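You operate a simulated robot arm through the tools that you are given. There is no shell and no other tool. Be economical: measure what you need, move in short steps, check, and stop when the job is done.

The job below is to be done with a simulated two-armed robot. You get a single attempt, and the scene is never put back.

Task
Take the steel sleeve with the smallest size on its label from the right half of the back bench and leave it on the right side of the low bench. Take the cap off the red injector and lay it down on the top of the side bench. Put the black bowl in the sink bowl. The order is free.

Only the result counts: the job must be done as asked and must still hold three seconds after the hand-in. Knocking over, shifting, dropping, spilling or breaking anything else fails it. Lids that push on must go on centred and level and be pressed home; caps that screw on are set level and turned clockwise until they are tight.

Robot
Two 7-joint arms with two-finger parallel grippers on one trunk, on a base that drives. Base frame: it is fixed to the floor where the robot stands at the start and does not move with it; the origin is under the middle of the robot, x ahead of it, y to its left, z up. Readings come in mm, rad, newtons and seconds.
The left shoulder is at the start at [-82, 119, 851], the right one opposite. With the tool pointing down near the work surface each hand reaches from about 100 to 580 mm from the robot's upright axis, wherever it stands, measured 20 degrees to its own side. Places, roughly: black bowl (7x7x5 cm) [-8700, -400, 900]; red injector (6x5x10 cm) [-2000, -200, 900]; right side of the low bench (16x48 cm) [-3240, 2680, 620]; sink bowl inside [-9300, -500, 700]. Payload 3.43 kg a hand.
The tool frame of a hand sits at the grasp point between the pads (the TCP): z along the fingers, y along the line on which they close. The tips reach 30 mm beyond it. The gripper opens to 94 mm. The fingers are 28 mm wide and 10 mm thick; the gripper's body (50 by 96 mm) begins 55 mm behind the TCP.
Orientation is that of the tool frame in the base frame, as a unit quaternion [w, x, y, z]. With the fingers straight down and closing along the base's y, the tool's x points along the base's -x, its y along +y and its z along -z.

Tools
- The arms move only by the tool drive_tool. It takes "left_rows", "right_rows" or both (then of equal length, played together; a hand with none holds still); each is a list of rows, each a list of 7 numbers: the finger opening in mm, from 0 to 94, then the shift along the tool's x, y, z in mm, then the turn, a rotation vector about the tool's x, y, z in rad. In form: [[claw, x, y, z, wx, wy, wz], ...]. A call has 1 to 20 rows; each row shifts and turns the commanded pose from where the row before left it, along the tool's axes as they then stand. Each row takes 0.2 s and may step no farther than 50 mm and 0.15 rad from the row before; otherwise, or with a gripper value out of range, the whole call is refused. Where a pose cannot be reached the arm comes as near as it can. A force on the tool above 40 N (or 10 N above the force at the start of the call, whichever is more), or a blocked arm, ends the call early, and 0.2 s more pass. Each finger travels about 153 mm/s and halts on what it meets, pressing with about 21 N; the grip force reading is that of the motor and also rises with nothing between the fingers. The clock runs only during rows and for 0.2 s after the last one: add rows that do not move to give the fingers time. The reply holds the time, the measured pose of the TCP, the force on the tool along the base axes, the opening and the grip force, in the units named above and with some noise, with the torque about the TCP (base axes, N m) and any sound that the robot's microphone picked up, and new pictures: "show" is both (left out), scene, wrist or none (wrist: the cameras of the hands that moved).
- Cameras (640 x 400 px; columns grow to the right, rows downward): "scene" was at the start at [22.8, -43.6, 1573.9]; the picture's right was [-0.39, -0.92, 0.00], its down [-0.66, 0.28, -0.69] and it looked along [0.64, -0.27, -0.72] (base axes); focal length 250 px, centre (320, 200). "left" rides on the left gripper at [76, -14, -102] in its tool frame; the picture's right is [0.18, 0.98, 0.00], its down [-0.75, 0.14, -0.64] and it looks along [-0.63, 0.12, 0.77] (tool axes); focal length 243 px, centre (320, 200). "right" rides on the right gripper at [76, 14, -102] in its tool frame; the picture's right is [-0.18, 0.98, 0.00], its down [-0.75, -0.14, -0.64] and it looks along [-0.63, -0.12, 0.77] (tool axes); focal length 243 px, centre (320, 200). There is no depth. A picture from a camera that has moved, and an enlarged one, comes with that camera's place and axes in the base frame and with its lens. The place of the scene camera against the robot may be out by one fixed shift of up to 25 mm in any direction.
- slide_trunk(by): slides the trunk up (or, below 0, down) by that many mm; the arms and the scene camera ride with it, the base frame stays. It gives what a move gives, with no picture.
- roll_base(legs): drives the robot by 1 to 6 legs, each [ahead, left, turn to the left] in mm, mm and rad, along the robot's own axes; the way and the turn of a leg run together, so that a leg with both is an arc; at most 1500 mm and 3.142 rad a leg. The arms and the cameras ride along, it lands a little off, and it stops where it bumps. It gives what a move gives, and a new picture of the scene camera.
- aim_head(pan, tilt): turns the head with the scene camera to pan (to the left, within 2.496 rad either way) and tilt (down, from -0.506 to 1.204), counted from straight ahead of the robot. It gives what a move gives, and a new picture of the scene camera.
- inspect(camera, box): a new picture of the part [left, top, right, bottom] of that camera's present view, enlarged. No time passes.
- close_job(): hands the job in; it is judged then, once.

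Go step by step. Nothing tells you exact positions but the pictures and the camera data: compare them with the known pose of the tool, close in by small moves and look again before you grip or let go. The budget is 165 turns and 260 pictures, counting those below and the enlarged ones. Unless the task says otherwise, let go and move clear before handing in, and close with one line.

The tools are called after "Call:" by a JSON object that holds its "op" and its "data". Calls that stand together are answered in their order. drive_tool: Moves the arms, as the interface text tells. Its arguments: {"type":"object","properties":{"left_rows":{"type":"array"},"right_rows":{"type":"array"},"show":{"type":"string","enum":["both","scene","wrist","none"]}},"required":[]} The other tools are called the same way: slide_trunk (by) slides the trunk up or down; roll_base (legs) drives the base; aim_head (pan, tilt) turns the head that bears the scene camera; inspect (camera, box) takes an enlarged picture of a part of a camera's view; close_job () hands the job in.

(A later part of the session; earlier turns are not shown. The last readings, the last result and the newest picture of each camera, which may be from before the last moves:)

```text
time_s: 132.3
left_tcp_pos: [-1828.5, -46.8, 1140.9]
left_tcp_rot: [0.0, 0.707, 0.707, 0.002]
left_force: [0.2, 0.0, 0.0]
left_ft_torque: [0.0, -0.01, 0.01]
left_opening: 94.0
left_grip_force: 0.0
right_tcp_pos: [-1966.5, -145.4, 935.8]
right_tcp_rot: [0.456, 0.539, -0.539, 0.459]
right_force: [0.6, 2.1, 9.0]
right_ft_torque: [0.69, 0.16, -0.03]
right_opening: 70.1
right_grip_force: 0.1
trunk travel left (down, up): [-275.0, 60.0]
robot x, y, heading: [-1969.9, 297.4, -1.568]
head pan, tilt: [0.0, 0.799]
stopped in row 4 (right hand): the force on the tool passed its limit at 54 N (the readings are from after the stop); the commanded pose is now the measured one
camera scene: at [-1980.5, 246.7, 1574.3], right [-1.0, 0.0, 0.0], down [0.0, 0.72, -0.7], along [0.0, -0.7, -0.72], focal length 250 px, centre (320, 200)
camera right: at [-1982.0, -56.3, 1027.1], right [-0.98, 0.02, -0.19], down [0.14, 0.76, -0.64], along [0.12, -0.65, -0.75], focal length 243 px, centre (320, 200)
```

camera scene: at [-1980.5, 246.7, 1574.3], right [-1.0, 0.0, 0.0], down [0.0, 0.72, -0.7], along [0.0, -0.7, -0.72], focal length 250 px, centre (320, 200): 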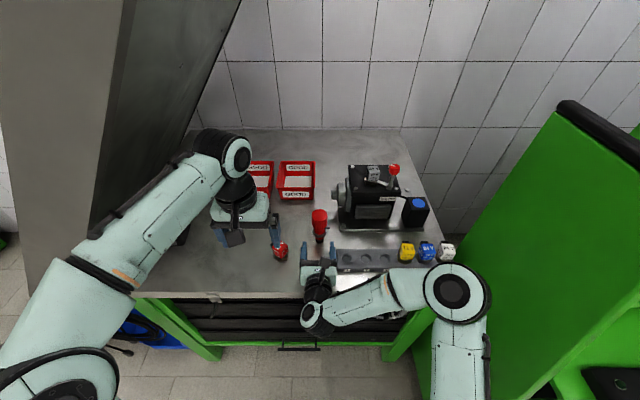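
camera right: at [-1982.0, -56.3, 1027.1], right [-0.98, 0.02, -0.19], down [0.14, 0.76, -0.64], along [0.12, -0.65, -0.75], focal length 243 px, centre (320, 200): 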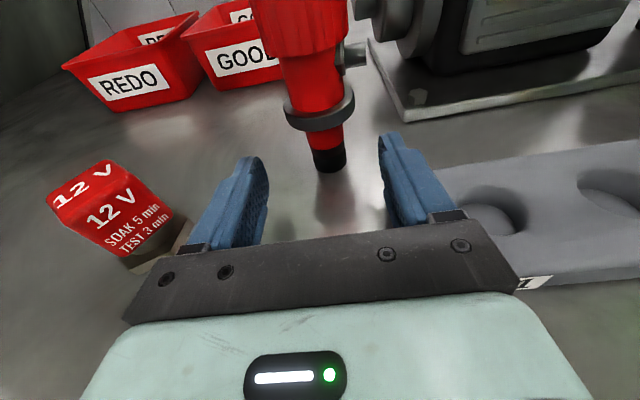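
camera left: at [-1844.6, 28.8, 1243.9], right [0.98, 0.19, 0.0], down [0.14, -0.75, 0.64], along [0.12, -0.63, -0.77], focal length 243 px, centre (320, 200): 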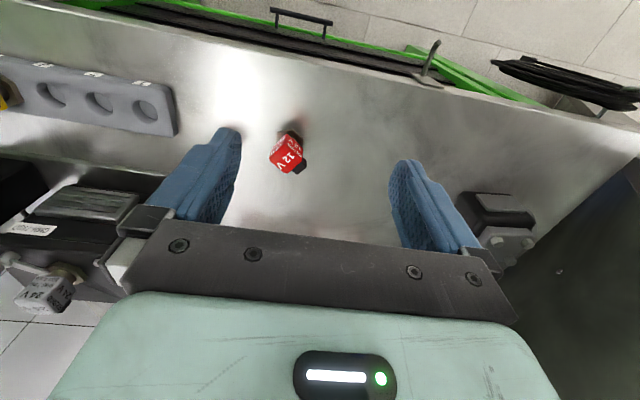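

The wrist housing touched the bench lip. I'll lift, pitch the fingers 20° down so the wrist rides higher, and try again gently.

Call:
{"op": "drive_tool", "data": {"right_rows": [[70, 20, 0, -3, 0, 0, 0], [70, 0, 0, 0, 0, -0.09, 0], [70, 0, 0, 0, 0, -0.085, 0], [70, -12, 3, 4, 0, 0, 0], [70, -11, 0, 4, 0, 0, 0], [70, 0, 0, 0, 0, 0, 0]], "show": "wrist"}}

```text
time_s: 133.7
left_tcp_pos: [-1827.3, -47.2, 1141.6]
left_tcp_rot: [-0.001, 0.707, 0.708, 0.002]
left_force: [0.0, 0.2, -0.3]
left_ft_torque: [0.01, -0.03, 0.0]
left_opening: 94.0
left_grip_force: 0.1
right_tcp_pos: [-1971.0, -146.0, 930.4]
right_tcp_rot: [0.407, 0.578, -0.577, 0.41]
right_force: [0.5, -0.2, 0.2]
right_ft_torque: [-0.01, -0.03, -0.01]
right_opening: 70.1
right_grip_force: 0.1
trunk travel left (down, up): [-275.0, 60.0]
robot x, y, heading: [-1973.8, 295.1, -1.568]
head pan, tilt: [0.0, 0.799]
camera right: at [-1985.2, -74.9, 1035.3], right [-0.98, 0.06, -0.18], down [0.14, 0.86, -0.5], along [0.12, -0.51, -0.85], focal length 243 px, centre (320, 200)
```

right: 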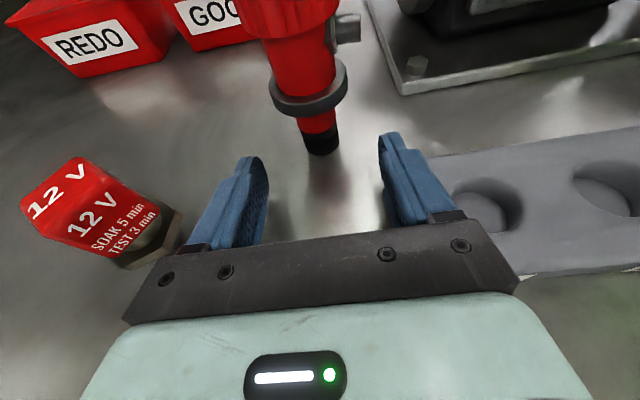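

Clear now. Advancing around the lower body.

Call:
{"op": "drive_tool", "data": {"right_rows": [[70, 5, 0, 15, 0, 0, 0], [70, 4, 0, 14, 0, 0, 0], [70, 4, 0, 13, 0, 0, 0], [70, 0, 0, 0, 0, 0, 0]], "show": "wrist"}}

Call:
{"op": "inspect", "data": {"camera": "right", "box": [200, 60, 440, 230]}}

```text
time_s: 134.7
left_tcp_pos: [-1829.0, -46.3, 1140.3]
left_tcp_rot: [0.0, 0.706, 0.708, 0.002]
left_force: [-0.1, 0.5, 0.0]
left_ft_torque: [0.01, 0.0, -0.01]
left_opening: 93.9
left_grip_force: 0.1
right_tcp_pos: [-1969.6, -190.1, 929.7]
right_tcp_rot: [0.406, 0.578, -0.577, 0.409]
right_force: [0.0, 0.6, -0.7]
right_ft_torque: [-0.03, -0.02, 0.02]
right_opening: 70.0
right_grip_force: 0.1
trunk travel left (down, up): [-275.0, 60.0]
robot x, y, heading: [-1970.9, 293.2, -1.565]
head pan, tilt: [0.0, 0.799]
camera right: at [-1984.4, -118.3, 1035.2], right [-0.98, 0.06, -0.18], down [0.14, 0.86, -0.5], along [0.12, -0.51, -0.85], focal length 243 px, centre (320, 200)
```

right: 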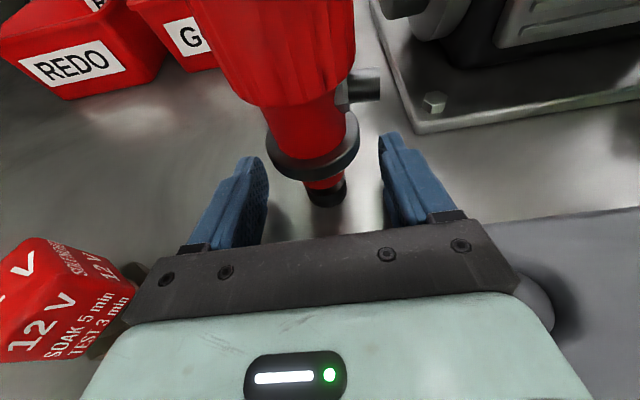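

```text
2.35 times, centred on (320, 145) of right
camera zoom: at [-1984.4, -118.3, 1035.2], right [-0.98, 0.06, -0.18], down [0.14, 0.86, -0.5], along [0.12, -0.51, -0.85], focal length 571 px, centre (320, 329)
```

zoom: 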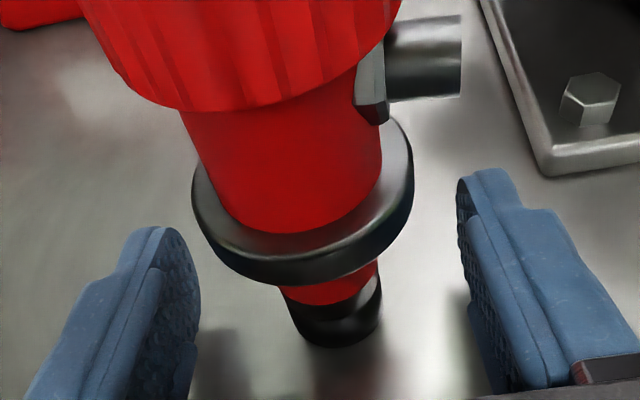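

Fingers straddle the lower body. Closing gently on it.

Call:
{"op": "drive_tool", "data": {"right_rows": [[50, 0, 0, 0, 0, 0, 0], [35, 0, 0, 0, 0, 0, 0], [15, 0, 0, 0, 0, 0, 0], [15, 0, 0, 0, 0, 0, 0], [15, 0, 0, 0, 0, 0, 0]], "show": "wrist"}}

Call:
{"op": "inspect", "data": {"camera": "right", "box": [200, 60, 440, 230]}}

```text
time_s: 135.9
left_tcp_pos: [-1828.7, -47.0, 1140.9]
left_tcp_rot: [0.0, 0.706, 0.708, 0.003]
left_force: [-0.8, 0.8, 0.0]
left_ft_torque: [0.03, 0.03, 0.0]
left_opening: 94.2
left_grip_force: 0.1
right_tcp_pos: [-1970.2, -190.4, 929.2]
right_tcp_rot: [0.407, 0.578, -0.576, 0.41]
right_force: [-1.4, 0.3, 0.2]
right_ft_torque: [0.0, 0.03, -0.01]
right_opening: 25.3
right_grip_force: 20.6
trunk travel left (down, up): [-275.0, 60.0]
robot x, y, heading: [-1975.7, 296.7, -1.57]
head pan, tilt: [0.0, 0.799]
camera right: at [-1984.6, -118.2, 1035.1], right [-0.98, 0.06, -0.18], down [0.14, 0.86, -0.5], along [0.12, -0.51, -0.85], focal length 243 px, centre (320, 200)
```

right: 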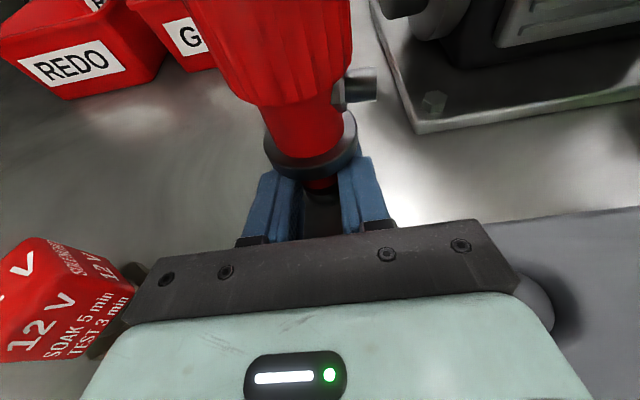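

```text
2.35 times, centred on (320, 145) of right
camera zoom: at [-1984.6, -118.2, 1035.1], right [-0.98, 0.06, -0.18], down [0.14, 0.86, -0.5], along [0.12, -0.51, -0.85], focal length 571 px, centre (320, 329)
```

zoom: 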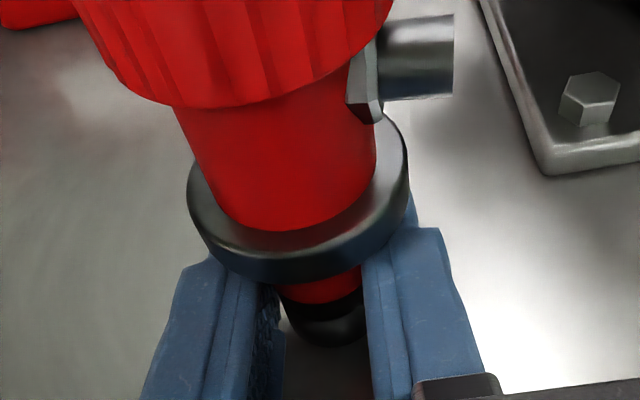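

Held at 25 mm. Bringing the left hand above the cap, pre-rolled so I'll have counter-clockwise travel.

Call:
{"op": "drive_tool", "data": {"left_rows": [[80, -36, -36, 0, 0, 0, 0], [70, -36, -36, 0, 0, 0, 0], [70, -36, -36, 0, 0, 0, 0], [70, -36, -34, 0, 0, 0, 0], [70, -14, 0, 0, 0, 0, 0.15], [70, 0, 0, 0, 0, 0, 0.15], [70, 0, 0, 0, 0, 0, 0.15], [70, 0, 0, 0, 0, 0, 0.15], [70, 0, 0, 0, 0, 0, 0.15], [70, 0, 0, 0, 0, 0, 0.15], [70, 0, 0, 0, 0, 0, 0.15], [70, 0, 0, 0, 0, 0, 0.15], [70, 0, 0, 30, 0, 0, 0], [70, 0, 0, 0, 0, 0, 0]], "show": "both"}}

```text
refused: row 1 steps farther than a row can; nothing moved
```

Call:
{"op": "drive_tool", "data": {"left_rows": [[80, -32, -29, 0, 0, 0, 0], [70, -32, -29, 0, 0, 0, 0], [70, -32, -29, 0, 0, 0, 0], [70, -32, -28, 0, 0, 0, 0], [70, -30, -28, 0, 0, 0, 0], [70, 0, 0, 0, 0, 0, 0.15], [70, 0, 0, 0, 0, 0, 0.15], [70, 0, 0, 0, 0, 0, 0.15], [70, 0, 0, 0, 0, 0, 0.15], [70, 0, 0, 0, 0, 0, 0.15], [70, 0, 0, 0, 0, 0, 0.15], [70, 0, 0, 0, 0, 0, 0.15], [70, 0, 0, 0, 0, 0, 0.15], [70, 0, 0, 30, 0, 0, 0], [70, 0, 0, 0, 0, 0, 0]], "show": "both"}}

```text
time_s: 139.1
left_tcp_pos: [-1948.7, -153.2, 1093.9]
left_tcp_rot: [-0.001, 0.983, 0.186, 0.001]
left_force: [-0.1, 0.5, -0.3]
left_ft_torque: [-0.01, -0.01, 0.01]
left_opening: 70.1
left_grip_force: 0.1
left hand out of reach, approached as far as the arm can: row 4, 5
right_tcp_pos: [-1970.2, -189.1, 929.3]
right_tcp_rot: [0.407, 0.578, -0.576, 0.41]
right_force: [-1.1, -0.2, 0.8]
right_ft_torque: [0.0, -0.03, 0.01]
right_opening: 25.5
right_grip_force: 20.7
trunk travel left (down, up): [-275.0, 60.0]
robot x, y, heading: [-1971.9, 297.6, -1.57]
head pan, tilt: [0.0, 0.799]
camera scene: at [-1980.3, 246.6, 1574.3], right [-1.0, 0.0, 0.0], down [0.0, 0.72, -0.7], along [0.0, -0.7, -0.72], focal length 250 px, centre (320, 200)
camera left: at [-1883.5, -112.4, 1194.9], right [0.53, -0.85, 0.0], down [-0.65, -0.41, 0.64], along [-0.54, -0.34, -0.77], focal length 243 px, centre (320, 200)
```

scene: 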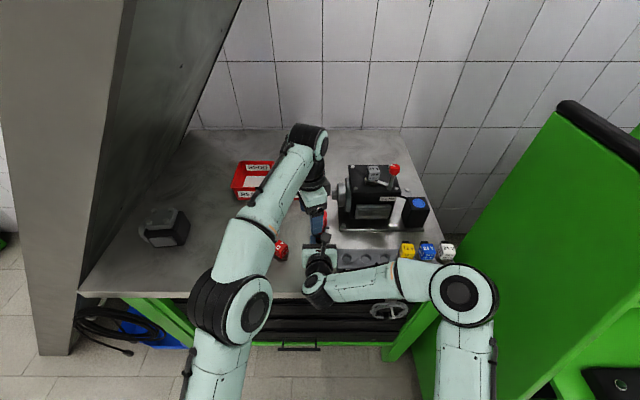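
left: 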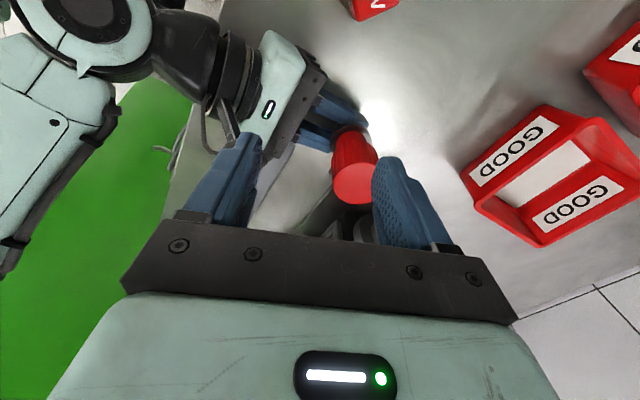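

Near the reach limit at that height. Trying to move over the cap centre at [-1972, -202] a little lower.

Call:
{"op": "drive_tool", "data": {"left_rows": [[70, -20, 18.6, 14, 0, 0, 0], [70, -19.4, 18.6, 12, 0, 0, 0], [70, 0, 0, 0, 0, 0, 0]], "show": "wrist"}}

```text
time_s: 139.9
left_tcp_pos: [-1963.2, -174.4, 1070.6]
left_tcp_rot: [-0.001, 0.983, 0.186, 0.001]
left_force: [-0.3, -0.6, 0.3]
left_ft_torque: [0.03, 0.02, -0.02]
left_opening: 70.1
left_grip_force: 0.2
left hand out of reach, approached as far as the arm can: row 1, 2
right_tcp_pos: [-1970.1, -188.9, 929.3]
right_tcp_rot: [0.406, 0.579, -0.577, 0.409]
right_force: [0.1, 0.2, -0.4]
right_ft_torque: [0.02, 0.01, 0.03]
right_opening: 25.6
right_grip_force: 21.1
trunk travel left (down, up): [-275.0, 60.0]
robot x, y, heading: [-1970.2, 294.0, -1.57]
head pan, tilt: [0.0, 0.799]
camera left: at [-1898.3, -134.2, 1173.2], right [0.53, -0.85, 0.0], down [-0.65, -0.41, 0.64], along [-0.54, -0.34, -0.77], focal length 243 px, centre (320, 200)
```

left: 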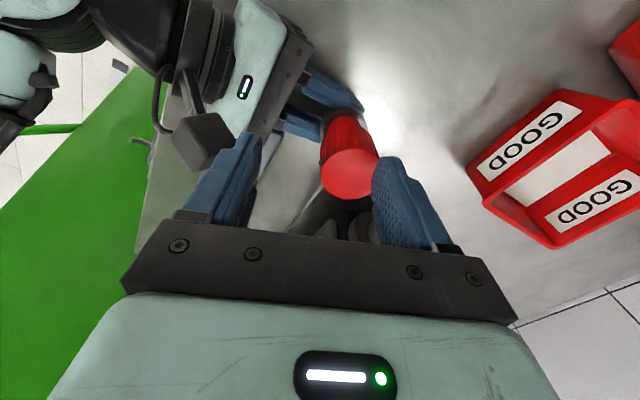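

Just out of reach, so I'll bring the injector to the hands: left hand up and back, then the right hand lifts the injector 40 mm and draws it 90 mm nearer.

Call:
{"op": "drive_tool", "data": {"left_rows": [[70, 0, 0, -30, 0, 0, 0], [70, 10, -25, -30, 0, 0, 0], [70, 15, -38, -20, 0, 0, 0], [70, 15, -38, 0, 0, 0, 0], [70, 0, 0, 0, 0, 0, 0]], "show": "none"}}

Call:
{"op": "drive_tool", "data": {"right_rows": [[15, 14, 0, -5, 0, 0, 0], [15, 23.5, 0, -8.6, 0, 0, 0], [15, 0, 0, 0, 0, 0, 0], [15, -10.3, 0, -28.2, 0, 0, 0], [15, -10.3, 0, -28.2, 0, 0, 0], [15, -10.3, 0, -28.2, 0, 0, 0], [15, 0, 0, 0, 0, 0, 0]], "show": "both"}}

```text
time_s: 141.1
left_tcp_pos: [-1971.8, -53.2, 1146.0]
left_tcp_rot: [-0.001, 0.983, 0.186, 0.001]
left_force: [0.3, 0.0, 0.1]
left_ft_torque: [0.03, 0.01, 0.05]
left_opening: 70.0
left_grip_force: 0.1
left hand out of reach, approached as far as the arm can: row 1
right_tcp_pos: [-1970.1, -189.7, 929.0]
right_tcp_rot: [0.406, 0.579, -0.577, 0.409]
right_force: [0.5, -0.4, 0.3]
right_ft_torque: [0.04, 0.0, 0.01]
right_opening: 25.1
right_grip_force: 21.0
trunk travel left (down, up): [-275.0, 60.0]
robot x, y, heading: [-1974.1, 294.2, -1.573]
head pan, tilt: [0.0, 0.799]
```

```text
time_s: 142.7
left_tcp_pos: [-1970.8, -52.8, 1144.8]
left_tcp_rot: [-0.001, 0.983, 0.186, 0.001]
left_force: [-0.4, -1.4, 0.4]
left_ft_torque: [0.0, 0.02, -0.03]
left_opening: 70.0
left_grip_force: 0.2
right_tcp_pos: [-1971.1, -99.4, 968.2]
right_tcp_rot: [0.407, 0.578, -0.577, 0.409]
right_force: [-0.2, 0.2, -3.3]
right_ft_torque: [0.05, -0.01, -0.01]
right_opening: 25.5
right_grip_force: 21.0
trunk travel left (down, up): [-275.0, 60.0]
robot x, y, heading: [-1971.6, 299.9, -1.57]
head pan, tilt: [0.0, 0.799]
camera scene: at [-1980.2, 246.3, 1574.3], right [-1.0, 0.0, 0.0], down [0.0, 0.72, -0.7], along [0.0, -0.7, -0.72], focal length 250 px, centre (320, 200)
camera right: at [-1985.7, -27.5, 1073.3], right [-0.98, 0.06, -0.18], down [0.14, 0.86, -0.49], along [0.12, -0.51, -0.85], focal length 243 px, centre (320, 200)
```

scene: 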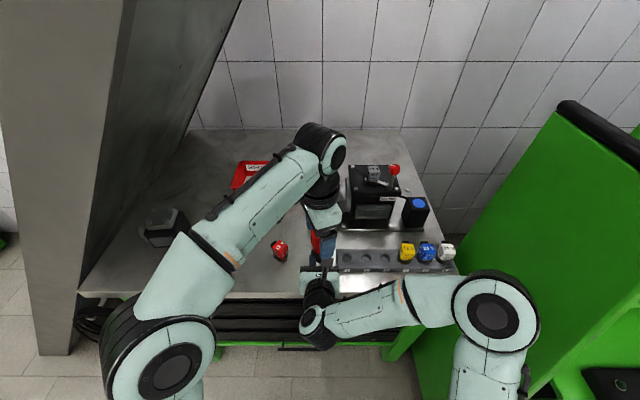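
right: 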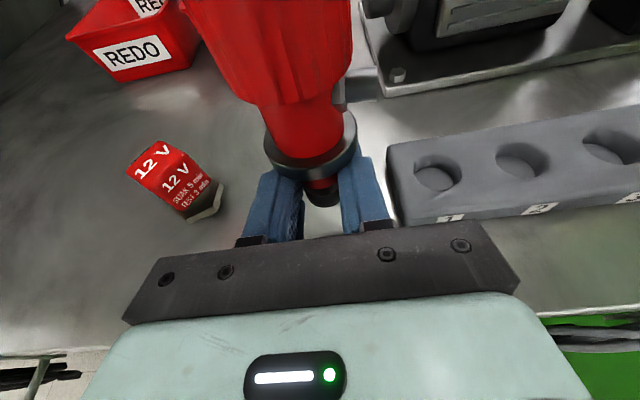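

Injector lifted cleanly. Moving the left hand above the cap at about [-1972, -112].

Call:
{"op": "drive_tool", "data": {"left_rows": [[70, -11, 27, 0, 0, 0, 0], [70, -11.5, 27.6, 0, 0, 0, 0], [70, 0, 0, 20, 0, 0, 0], [70, 0, 0, 0, 0, 0, 0]], "show": "both"}}

Call:
{"op": "inspect", "data": {"camera": "left", "box": [180, 80, 460, 260]}}

```text
time_s: 143.7
left_tcp_pos: [-1973.5, -112.4, 1124.5]
left_tcp_rot: [-0.002, 0.983, 0.186, 0.001]
left_force: [0.7, 0.4, -0.7]
left_ft_torque: [-0.02, 0.02, -0.01]
left_opening: 69.9
left_grip_force: 0.1
right_tcp_pos: [-1969.9, -99.2, 968.2]
right_tcp_rot: [0.407, 0.578, -0.577, 0.409]
right_force: [0.3, 1.0, -2.8]
right_ft_torque: [0.06, 0.0, -0.01]
right_opening: 25.8
right_grip_force: 21.0
trunk travel left (down, up): [-275.0, 60.0]
robot x, y, heading: [-1974.3, 298.4, -1.563]
head pan, tilt: [0.0, 0.799]
camera scene: at [-1980.5, 246.3, 1574.3], right [-1.0, 0.0, 0.0], down [0.0, 0.72, -0.7], along [0.0, -0.7, -0.72], focal length 250 px, centre (320, 200)
camera left: at [-1907.9, -71.0, 1226.8], right [0.53, -0.85, 0.0], down [-0.65, -0.41, 0.64], along [-0.54, -0.34, -0.77], focal length 243 px, centre (320, 200)
```

scene: 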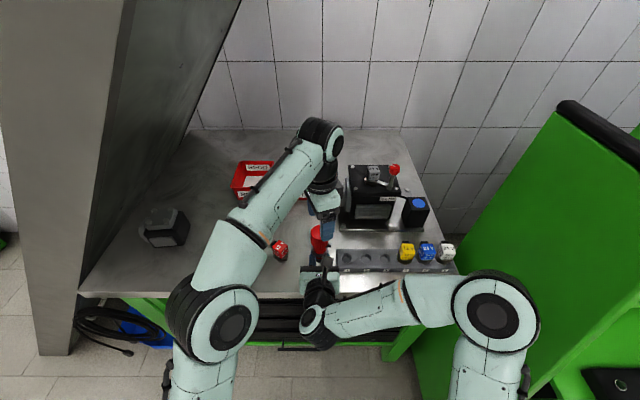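
left: 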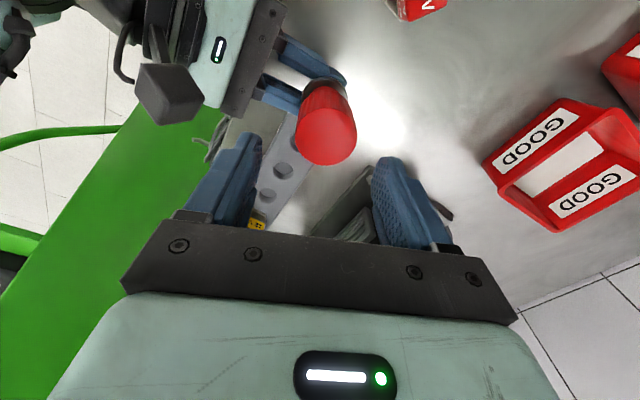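

```text
2.22 times, centred on (320, 170) of left
camera zoom: at [-1907.9, -71.0, 1226.8], right [0.53, -0.85, 0.0], down [-0.65, -0.41, 0.64], along [-0.54, -0.34, -0.77], focal length 539 px, centre (320, 267)
```

zoom: 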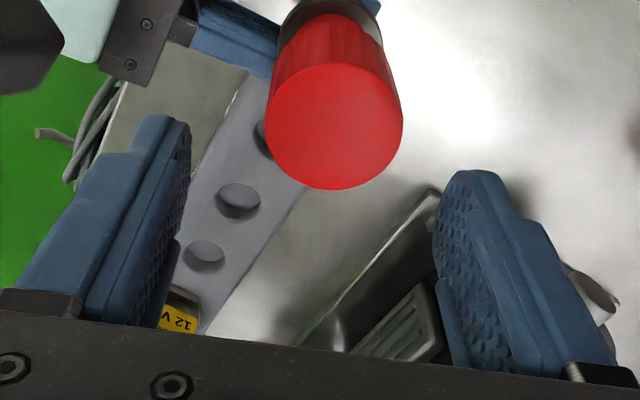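

Cap centre is at about [-1970.5, -114]. Descending over it, then closing.

Call:
{"op": "drive_tool", "data": {"left_rows": [[70, 2.2, 2.6, 20, 0, 0, 0], [70, 0, 0, 20, 0, 0, 0], [70, 0, 0, 18, 0, 0, 0], [70, 0, 0, 0, 0, 0, 0]], "show": "wrist"}}

Call:
{"op": "inspect", "data": {"camera": "left", "box": [180, 80, 460, 260]}}

```text
time_s: 144.7
left_tcp_pos: [-1968.2, -111.3, 1067.3]
left_tcp_rot: [-0.001, 0.983, 0.186, 0.001]
left_force: [-0.2, -0.6, -0.3]
left_ft_torque: [0.01, -0.02, -0.03]
left_opening: 70.2
left_grip_force: 0.0
right_tcp_pos: [-1970.6, -98.0, 966.9]
right_tcp_rot: [0.407, 0.578, -0.576, 0.41]
right_force: [0.5, 0.4, -2.1]
right_ft_torque: [0.05, 0.04, -0.04]
right_opening: 25.5
right_grip_force: 20.9
trunk travel left (down, up): [-275.0, 60.0]
robot x, y, heading: [-1969.1, 295.9, -1.566]
head pan, tilt: [0.0, 0.799]
camera left: at [-1903.7, -71.2, 1170.1], right [0.53, -0.85, 0.0], down [-0.65, -0.41, 0.64], along [-0.54, -0.34, -0.77], focal length 243 px, centre (320, 200)
```

left: 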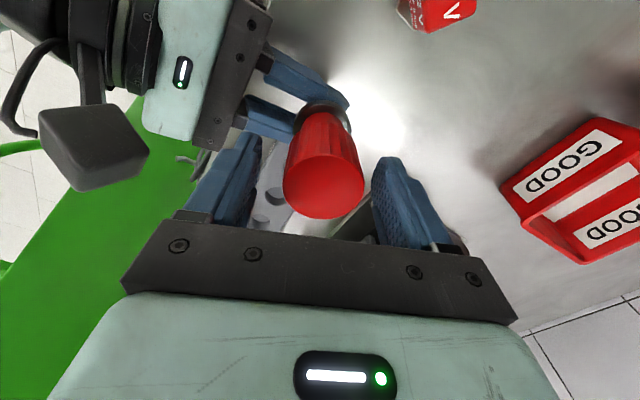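

```text
2.22 times, centred on (320, 170) of left
camera zoom: at [-1903.7, -71.2, 1170.1], right [0.53, -0.85, 0.0], down [-0.65, -0.41, 0.64], along [-0.54, -0.34, -0.77], focal length 539 px, centre (320, 267)
```

zoom: 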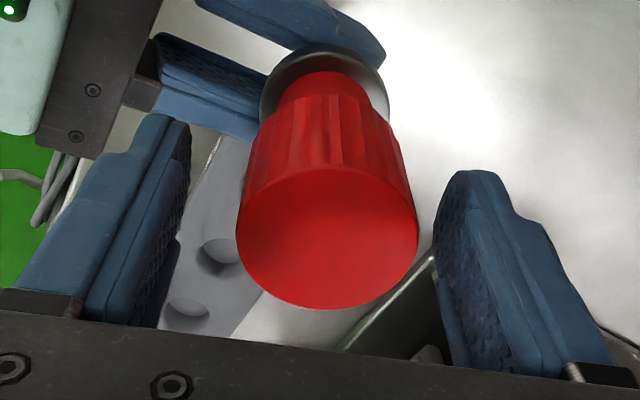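

Call:
{"op": "drive_tool", "data": {"left_rows": [[70, -3, 2.8, 0, 0, 0, 0], [55, 0, 0, 0, 0, 0, 0], [30, 0, 0, 0, 0, 0, 0], [30, 0, 0, 0, 0, 0, 0], [30, 0, 0, 0, 0, 0, 0]], "show": "wrist"}}

```text
time_s: 145.9
left_tcp_pos: [-1971.6, -114.8, 1067.3]
left_tcp_rot: [0.0, 0.983, 0.185, 0.001]
left_force: [0.7, 0.6, 0.8]
left_ft_torque: [0.07, -0.02, 0.03]
left_opening: 43.5
left_grip_force: 21.0
right_tcp_pos: [-1969.7, -97.9, 967.5]
right_tcp_rot: [0.407, 0.578, -0.576, 0.41]
right_force: [0.4, 0.3, -2.9]
right_ft_torque: [0.03, 0.0, 0.02]
right_opening: 25.9
right_grip_force: 21.0
trunk travel left (down, up): [-275.0, 60.0]
robot x, y, heading: [-1973.1, 297.5, -1.567]
head pan, tilt: [0.0, 0.799]
camera left: at [-1905.6, -74.6, 1170.6], right [0.53, -0.85, 0.0], down [-0.65, -0.41, 0.64], along [-0.54, -0.34, -0.77], focal length 243 px, centre (320, 200)
```

left: 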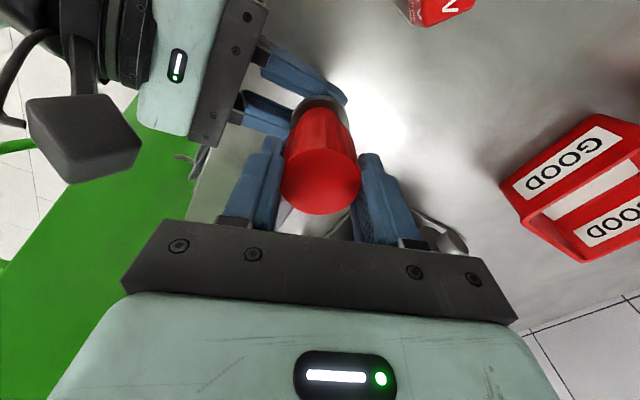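

Cap gripped at 43.5 mm. Testing a small counter-clockwise turn.

Call:
{"op": "drive_tool", "data": {"left_rows": [[30, 0, 0, 0, 0, 0, -0.1], [30, 0, 0, 0, 0, 0, -0.1], [30, 0, 0, 0, 0, 0, -0.1], [30, 0, 0, 0, 0, 0, 0]], "show": "wrist"}}

```text
time_s: 146.9
left_tcp_pos: [-1970.4, -115.3, 1068.0]
left_tcp_rot: [-0.002, 0.944, 0.331, 0.001]
left_force: [-0.5, 1.5, 2.3]
left_ft_torque: [0.11, 0.01, 0.01]
left_opening: 44.0
left_grip_force: 21.1
right_tcp_pos: [-1970.9, -98.7, 967.8]
right_tcp_rot: [0.406, 0.579, -0.577, 0.409]
right_force: [-0.7, -2.5, -5.0]
right_ft_torque: [0.15, 0.03, 0.0]
right_opening: 25.4
right_grip_force: 20.6
trunk travel left (down, up): [-275.0, 60.0]
robot x, y, heading: [-1971.5, 295.7, -1.565]
head pan, tilt: [0.0, 0.799]
camera left: at [-1920.8, -56.9, 1170.4], right [0.76, -0.65, 0.0], down [-0.5, -0.58, 0.64], along [-0.42, -0.48, -0.77], focal length 243 px, centre (320, 200)
```

left: 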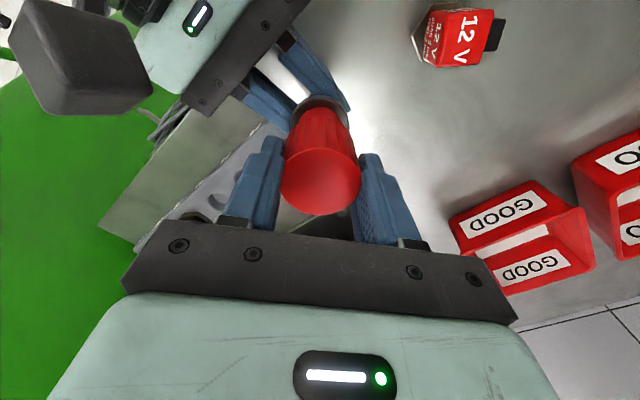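

The cap turns freely and presses upward as it unscrews. Continuing counter-clockwise with a slight rise.

Call:
{"op": "drive_tool", "data": {"left_rows": [[30, 0, 0, -0.1, 0, 0, -0.15], [30, 0, 0, -0.1, 0, 0, -0.15], [30, 0, 0, -0.1, 0, 0, -0.15], [30, 0, 0, -0.1, 0, 0, -0.15], [30, 0, 0, -0.1, 0, 0, -0.15], [30, 0, 0, -0.1, 0, 0, -0.15], [30, 0, 0, -0.1, 0, 0, -0.15], [30, 0, 0, -0.1, 0, 0, -0.15], [30, 0, 0, -0.1, 0, 0, -0.15], [30, 0, 0, -0.1, 0, 0, -0.15], [30, 0, 0, -0.1, 0, 0, -0.15], [30, 0, 0, -0.1, 0, 0, -0.15], [30, 0, 0, -0.1, 0, 0, -0.15], [30, 0, 0, 0, 0, 0, 0]], "show": "wrist"}}

```text
time_s: 149.9
left_tcp_pos: [-1970.6, -115.4, 1069.1]
left_tcp_rot: [0.001, 0.256, 0.967, 0.001]
left_force: [-5.8, -0.7, 2.7]
left_ft_torque: [0.12, 0.17, 0.02]
left_opening: 43.8
left_grip_force: 20.6
right_tcp_pos: [-1969.8, -99.1, 967.8]
right_tcp_rot: [0.406, 0.579, -0.576, 0.41]
right_force: [6.2, 2.6, -5.2]
right_ft_torque: [-0.21, 0.49, 0.1]
right_opening: 25.3
right_grip_force: 21.0
trunk travel left (down, up): [-275.0, 60.0]
robot x, y, heading: [-1972.5, 294.9, -1.57]
head pan, tilt: [0.0, 0.799]
camera left: at [-2044.4, -90.4, 1171.4], right [0.33, 0.95, 0.0], down [0.72, -0.25, 0.64], along [0.61, -0.21, -0.77], focal length 243 px, centre (320, 200)
```

left: 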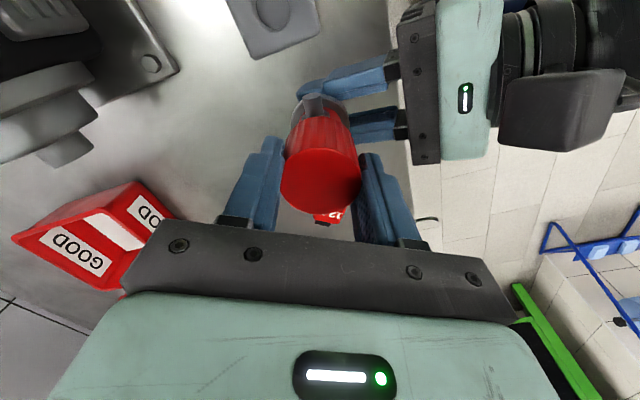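

Call:
{"op": "drive_tool", "data": {"left_rows": [[30, 0, 0, -0.1, 0, 0, -0.15], [30, 0, 0, -0.1, 0, 0, -0.15], [30, 0, 0, -0.1, 0, 0, -0.15], [30, 0, 0, -0.1, 0, 0, -0.15], [30, 0, 0, -0.1, 0, 0, -0.15], [30, 0, 0, 0, 0, 0, 0]], "show": "wrist"}}

Call:
{"op": "inspect", "data": {"camera": "left", "box": [240, 60, 400, 230]}}

```text
time_s: 151.3
left_tcp_pos: [-1970.6, -115.7, 1069.1]
left_tcp_rot: [0.0, -0.116, 0.993, 0.001]
left_force: [-8.4, -3.4, 0.1]
left_ft_torque: [0.03, 0.24, 0.02]
left_opening: 43.7
left_grip_force: 20.8
right_tcp_pos: [-1970.8, -98.6, 968.3]
right_tcp_rot: [0.406, 0.578, -0.577, 0.41]
right_force: [8.0, 3.8, -3.8]
right_ft_torque: [-0.32, 0.61, 0.12]
right_opening: 25.4
right_grip_force: 21.2
trunk travel left (down, up): [-275.0, 60.0]
robot x, y, heading: [-1970.8, 294.9, -1.569]
head pan, tilt: [0.0, 0.799]
camera left: at [-2042.1, -147.6, 1172.0], right [-0.41, 0.91, 0.0], down [0.7, 0.31, 0.64], along [0.59, 0.26, -0.77], focal length 243 px, centre (320, 200)
```

left: 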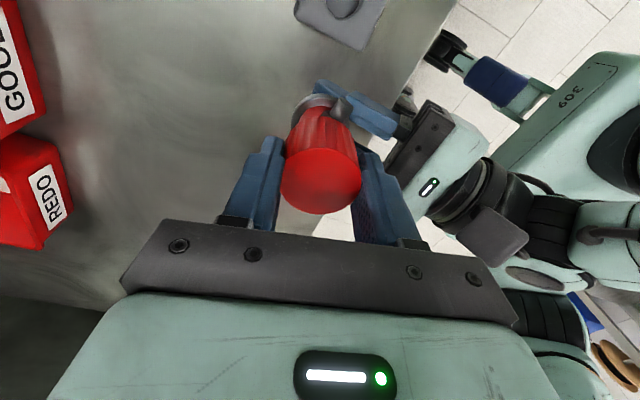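

```text
2.35 times, centred on (320, 145) of left
camera zoom: at [-2042.1, -147.6, 1172.0], right [-0.41, 0.91, 0.0], down [0.7, 0.31, 0.64], along [0.59, 0.26, -0.77], focal length 571 px, centre (320, 329)
```

zoom: 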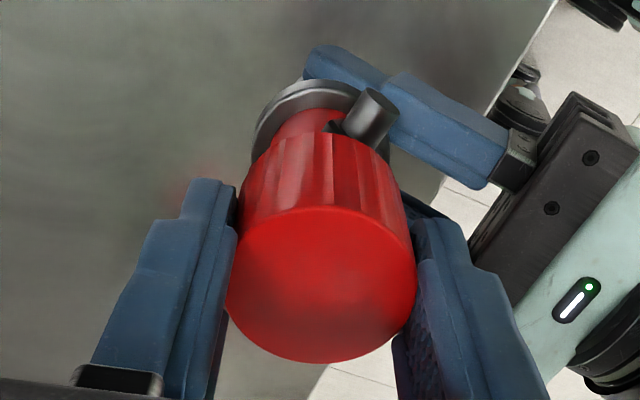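

About half a turn done. Regripping: open, rotate back, check, close.

Call:
{"op": "drive_tool", "data": {"left_rows": [[68, 0, 0, 0, 0, 0, 0], [68, 0, 0, 0, 0, 0, 0.15], [68, 0, 0, 0, 0, 0, 0.15], [68, 0, 0, 0, 0, 0, 0.15], [68, 0, 0, 0, 0, 0, 0.15], [68, 0, 0, 0, 0, 0, 0.15], [68, 0, 0, 0, 0, 0, 0.15], [68, 0, 0, 0, 0, 0, 0.15], [68, 0, 0, 0, 0, 0, 0.15], [68, 0, 0, 0, 0, 0, 0.15], [68, 0, 0, 0, 0, 0, 0.15], [68, 0, 0, 0, 0, 0, 0.15], [68, 0, 0, 0, 0, 0, 0.15], [68, 0, 0, 0, 0, 0, 0.15], [68, 0, 0, 0, 0, 0, 0.15], [68, 0, 0, 0, 0, 0, 0.15], [68, 0, 0, 0, 0, 0, 0.15], [68, 0, 0, 0, 0, 0, 0.15], [68, 0, 0, 0, 0, 0, 0.15], [68, 0, 0, 0, 0, 0, 0.15]], "show": "wrist"}}

Call:
{"op": "inspect", "data": {"camera": "left", "box": [180, 80, 460, 260]}}

```text
time_s: 155.5
left_tcp_pos: [-1970.9, -115.3, 1070.1]
left_tcp_rot: [-0.001, 0.966, 0.258, 0.001]
left_force: [0.1, 0.2, -0.3]
left_ft_torque: [0.03, 0.0, 0.01]
left_opening: 68.2
left_grip_force: 0.1
right_tcp_pos: [-1971.5, -99.7, 966.6]
right_tcp_rot: [0.407, 0.578, -0.577, 0.41]
right_force: [0.1, 0.2, -3.0]
right_ft_torque: [0.04, -0.03, 0.0]
right_opening: 25.5
right_grip_force: 20.4
trunk travel left (down, up): [-275.0, 60.0]
robot x, y, heading: [-1973.1, 291.5, -1.564]
head pan, tilt: [0.0, 0.799]
camera left: at [-1912.5, -65.4, 1172.3], right [0.65, -0.76, 0.0], down [-0.58, -0.5, 0.64], along [-0.49, -0.41, -0.77], focal length 243 px, centre (320, 200)
```

left: 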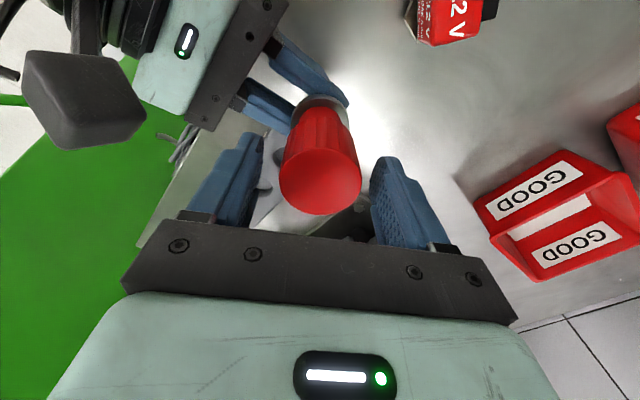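

```text
2.22 times, centred on (320, 170) of left
camera zoom: at [-1912.5, -65.4, 1172.3], right [0.65, -0.76, 0.0], down [-0.58, -0.5, 0.64], along [-0.49, -0.41, -0.77], focal length 539 px, centre (320, 267)
```

zoom: 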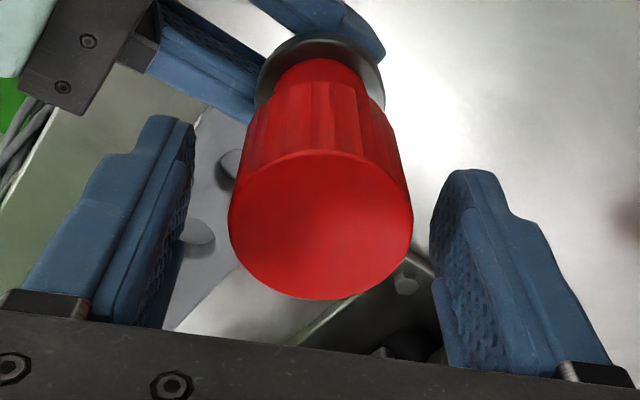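

Call:
{"op": "drive_tool", "data": {"left_rows": [[30, 0, 0, 0, 0, 0, 0], [30, 0, 0, 0, 0, 0, 0], [30, 0, 0, -0.1, 0, 0, -0.15], [30, 0, 0, -0.1, 0, 0, -0.15], [30, 0, 0, -0.1, 0, 0, -0.15], [30, 0, 0, -0.1, 0, 0, -0.15], [30, 0, 0, -0.1, 0, 0, -0.15], [30, 0, 0, -0.1, 0, 0, -0.15], [30, 0, 0, -0.1, 0, 0, -0.15], [30, 0, 0, -0.1, 0, 0, -0.15], [30, 0, 0, -0.1, 0, 0, -0.15], [30, 0, 0, -0.1, 0, 0, -0.15], [30, 0, 0, -0.1, 0, 0, -0.15], [30, 0, 0, -0.1, 0, 0, -0.15], [30, 0, 0, -0.1, 0, 0, -0.15], [30, 0, 0, -0.1, 0, 0, -0.15], [30, 0, 0, -0.1, 0, 0, -0.15], [30, 0, 0, -0.1, 0, 0, -0.15], [30, 0, 0, -0.1, 0, 0, -0.15], [30, 0, 0, 0, 0, 0, 0]], "show": "wrist"}}

Call:
{"op": "inspect", "data": {"camera": "right", "box": [160, 0, 420, 220]}}

```text
time_s: 159.7
left_tcp_pos: [-1969.8, -114.8, 1071.4]
left_tcp_rot: [0.0, 0.034, 0.999, 0.001]
left_force: [-2.7, 1.1, 0.1]
left_ft_torque: [0.05, 0.09, -0.01]
left_opening: 43.8
left_grip_force: 20.4
right_tcp_pos: [-1971.2, -98.9, 967.8]
right_tcp_rot: [0.406, 0.578, -0.577, 0.409]
right_force: [2.9, -0.6, -2.4]
right_ft_torque: [0.11, 0.1, 0.11]
right_opening: 25.5
right_grip_force: 20.5
trunk travel left (down, up): [-275.0, 60.0]
robot x, y, heading: [-1975.3, 293.7, -1.564]
head pan, tilt: [0.0, 0.799]
camera left: at [-2048.0, -125.0, 1173.5], right [-0.12, 0.99, 0.0], down [0.76, 0.09, 0.64], along [0.64, 0.08, -0.77], focal length 243 px, centre (320, 200)
```

left: 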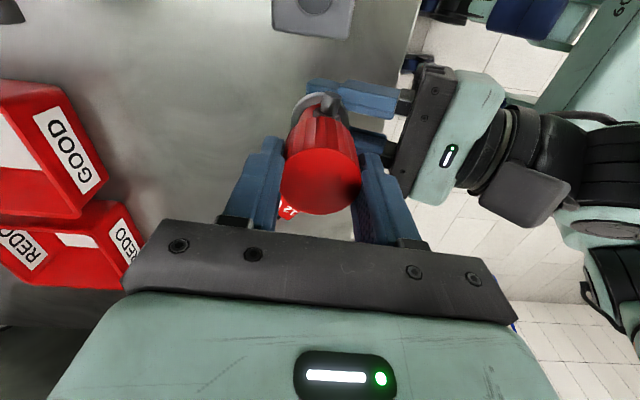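

```text
1.82 times, centred on (290, 110) of right
camera zoom: at [-1985.5, -27.6, 1073.3], right [-0.98, 0.06, -0.18], down [0.14, 0.86, -0.49], along [0.12, -0.51, -0.85], focal length 441 px, centre (374, 364)
```

zoom: 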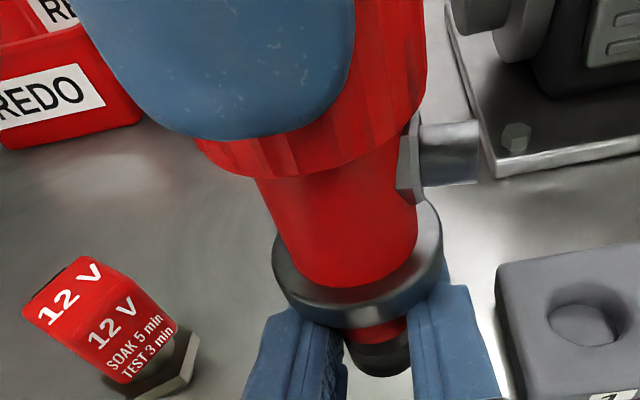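

Nearly one turn. Trying a gentle pull.

Call:
{"op": "drive_tool", "data": {"left_rows": [[30, 0, 0, -1.5, 0, 0, 0], [30, 0, 0, -1.5, 0, 0, 0], [30, 0, 0, 0, 0, 0, 0]], "show": "none"}}

```text
time_s: 160.5
left_tcp_pos: [-1971.2, -114.8, 1074.9]
left_tcp_rot: [0.0, 0.033, 0.999, 0.001]
left_force: [-2.3, -0.5, -1.4]
left_ft_torque: [0.0, 0.04, 0.0]
left_opening: 43.8
left_grip_force: 21.6
right_tcp_pos: [-1969.8, -98.7, 968.0]
right_tcp_rot: [0.407, 0.578, -0.577, 0.41]
right_force: [1.3, 0.8, -2.6]
right_ft_torque: [0.02, 0.18, 0.04]
right_opening: 25.3
right_grip_force: 21.1
trunk travel left (down, up): [-275.0, 60.0]
robot x, y, heading: [-1975.5, 295.6, -1.566]
head pan, tilt: [0.0, 0.799]
```

Almost no resistance: it seems free. Lifting further and looking.

Call:
{"op": "drive_tool", "data": {"left_rows": [[30, 0, 0, -5, 0, 0, 0], [30, 0, 0, -10, 0, 0, 0], [30, 0, 0, -20, 0, 0, 0], [30, 0, 0, -20, 0, 0, 0], [30, 0, 0, 0, 0, 0, 0]], "show": "both"}}

Call:
{"op": "inspect", "data": {"camera": "right", "box": [160, 0, 420, 220]}}

```text
time_s: 161.7
left_tcp_pos: [-1970.2, -115.3, 1128.8]
left_tcp_rot: [0.0, 0.034, 0.999, 0.002]
left_force: [-0.2, -0.5, -0.6]
left_ft_torque: [0.03, -0.02, 0.0]
left_opening: 43.8
left_grip_force: 21.4
right_tcp_pos: [-1972.4, -99.1, 968.4]
right_tcp_rot: [0.406, 0.579, -0.576, 0.41]
right_force: [0.4, -0.2, -2.4]
right_ft_torque: [0.05, 0.01, 0.02]
right_opening: 25.4
right_grip_force: 20.9
trunk travel left (down, up): [-275.0, 60.0]
robot x, y, heading: [-1970.1, 298.6, -1.563]
head pan, tilt: [0.0, 0.799]
camera scene: at [-1980.0, 246.7, 1574.3], right [-1.0, 0.0, 0.0], down [0.0, 0.72, -0.7], along [0.0, -0.7, -0.72], focal length 250 px, centre (320, 200)
camera left: at [-2049.0, -125.1, 1230.6], right [-0.12, 0.99, 0.0], down [0.76, 0.09, 0.64], along [0.64, 0.08, -0.77], focal length 243 px, centre (320, 200)
```

scene: 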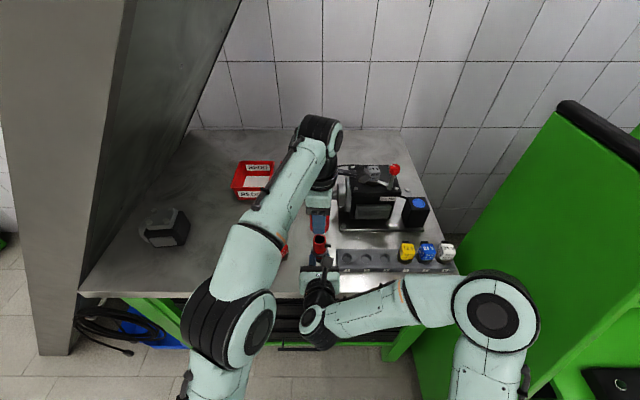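
left: 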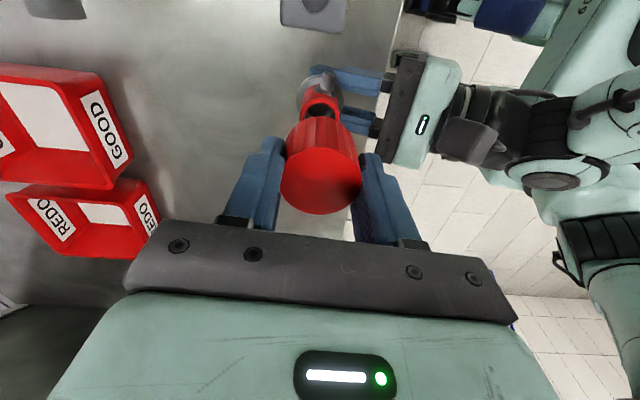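

```text
1.82 times, centred on (290, 110) of right
camera zoom: at [-1985.5, -27.5, 1073.4], right [-0.98, 0.06, -0.18], down [0.14, 0.86, -0.5], along [0.12, -0.51, -0.85], focal length 441 px, centre (374, 364)
```

zoom: 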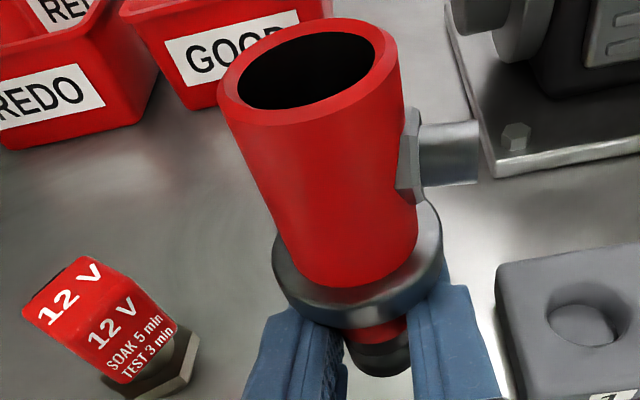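

Cap is off and the injector is intact in the right hand. Carrying the cap to the clear spot left of the coil, about [-1740, -110].

Call:
{"op": "drive_tool", "data": {"left_rows": [[30, 0, 0, -10, 0, 0, 0], [30, -46, 0, 0, 0, 0, 0], [30, -46, 0, 0, 0, 0, 0], [30, -46, 0, 0, 0, 0, 0], [30, -46, 0, 0, 0, 0, 0], [30, -46, 10, 0, 0, 0, 0], [30, 0, 0, 45, 0, 0, 0], [30, 0, 0, 45, 0, 0, 0], [30, 0, 0, 0, 0, 0, 0]], "show": "both"}}

```text
time_s: 163.7
left_tcp_pos: [-1741.6, -122.4, 1051.1]
left_tcp_rot: [0.001, 0.033, 0.999, 0.0]
left_force: [0.5, -0.4, -0.6]
left_ft_torque: [0.02, -0.01, -0.01]
left_opening: 43.9
left_grip_force: 21.0
right_tcp_pos: [-1969.9, -98.3, 967.1]
right_tcp_rot: [0.406, 0.578, -0.577, 0.409]
right_force: [0.0, 0.5, -2.3]
right_ft_torque: [0.0, 0.0, 0.02]
right_opening: 25.3
right_grip_force: 20.6
trunk travel left (down, up): [-275.0, 60.0]
robot x, y, heading: [-1978.0, 296.7, -1.568]
head pan, tilt: [0.0, 0.799]
camera scene: at [-1980.3, 246.8, 1574.3], right [-1.0, 0.0, 0.0], down [0.0, 0.72, -0.7], along [0.0, -0.7, -0.72], focal length 250 px, centre (320, 200)
camera left: at [-1819.0, -130.9, 1153.1], right [-0.12, 0.99, 0.0], down [0.76, 0.09, 0.64], along [0.64, 0.08, -0.77], focal length 243 px, centre (320, 200)
```

scene: 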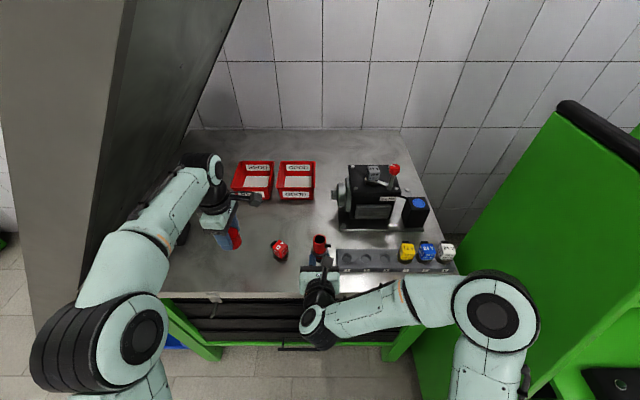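
left: 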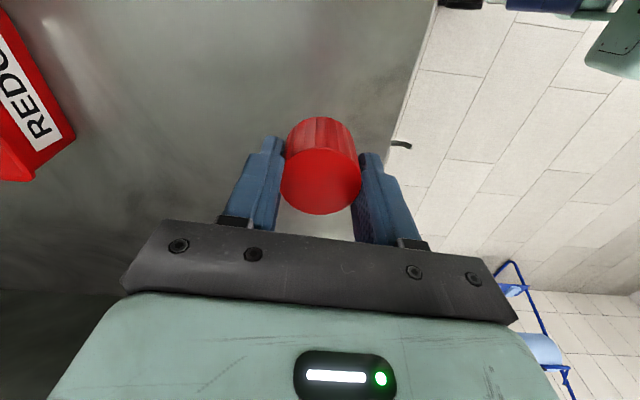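

Free bench below. Lowering the cap.

Call:
{"op": "drive_tool", "data": {"left_rows": [[30, 0, 0, 40, 0, 0, 0], [30, 0, 0, 40, 0, 0, 0], [30, 0, 0, 20, 0, 0, 0], [30, 0, 0, 6, 0, 0, 0], [30, 0, 0, 3, 0, 0, 0], [30, 0, 0, 0, 0, 0, 0]], "show": "none"}}

Call:
{"op": "drive_tool", "data": {"left_rows": [[30, 0, 0, 2, 0, 0, 0], [30, 0, 0, 0, 0, 0, 0]], "show": "wrist"}}

```text
time_s: 165.1
left_tcp_pos: [-1740.6, -121.4, 941.5]
left_tcp_rot: [0.001, 0.034, 0.999, -0.001]
left_force: [1.8, -0.5, 13.2]
left_ft_torque: [0.01, -0.24, 0.02]
left_opening: 44.3
left_grip_force: 21.2
right_tcp_pos: [-1971.0, -98.6, 968.2]
right_tcp_rot: [0.407, 0.578, -0.577, 0.409]
right_force: [-0.2, -0.8, -2.8]
right_ft_torque: [0.06, -0.01, 0.0]
right_opening: 25.3
right_grip_force: 20.6
trunk travel left (down, up): [-275.0, 60.0]
robot x, y, heading: [-1977.7, 295.9, -1.564]
head pan, tilt: [0.0, 0.799]
```

```text
time_s: 165.7
left_tcp_pos: [-1739.1, -121.1, 940.9]
left_tcp_rot: [0.001, 0.034, 0.999, -0.002]
left_force: [4.9, -2.8, 33.0]
left_ft_torque: [-0.13, -0.07, 0.01]
left_opening: 43.9
left_grip_force: 21.4
right_tcp_pos: [-1972.3, -98.1, 968.5]
right_tcp_rot: [0.407, 0.578, -0.577, 0.409]
right_force: [-0.5, -0.2, -1.9]
right_ft_torque: [0.03, 0.01, 0.01]
right_opening: 25.4
right_grip_force: 21.0
trunk travel left (down, up): [-275.0, 60.0]
robot x, y, heading: [-1977.4, 298.7, -1.566]
head pan, tilt: [0.0, 0.799]
camera left: at [-1818.2, -130.7, 1044.0], right [-0.12, 0.99, -0.01], down [0.76, 0.09, 0.64], along [0.64, 0.07, -0.77], focal length 243 px, centre (320, 200)
```

left: 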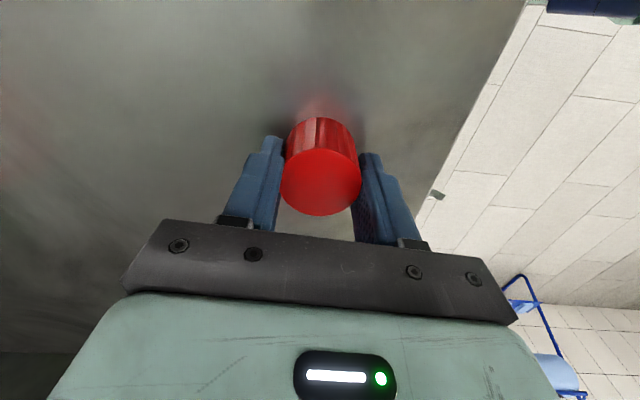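

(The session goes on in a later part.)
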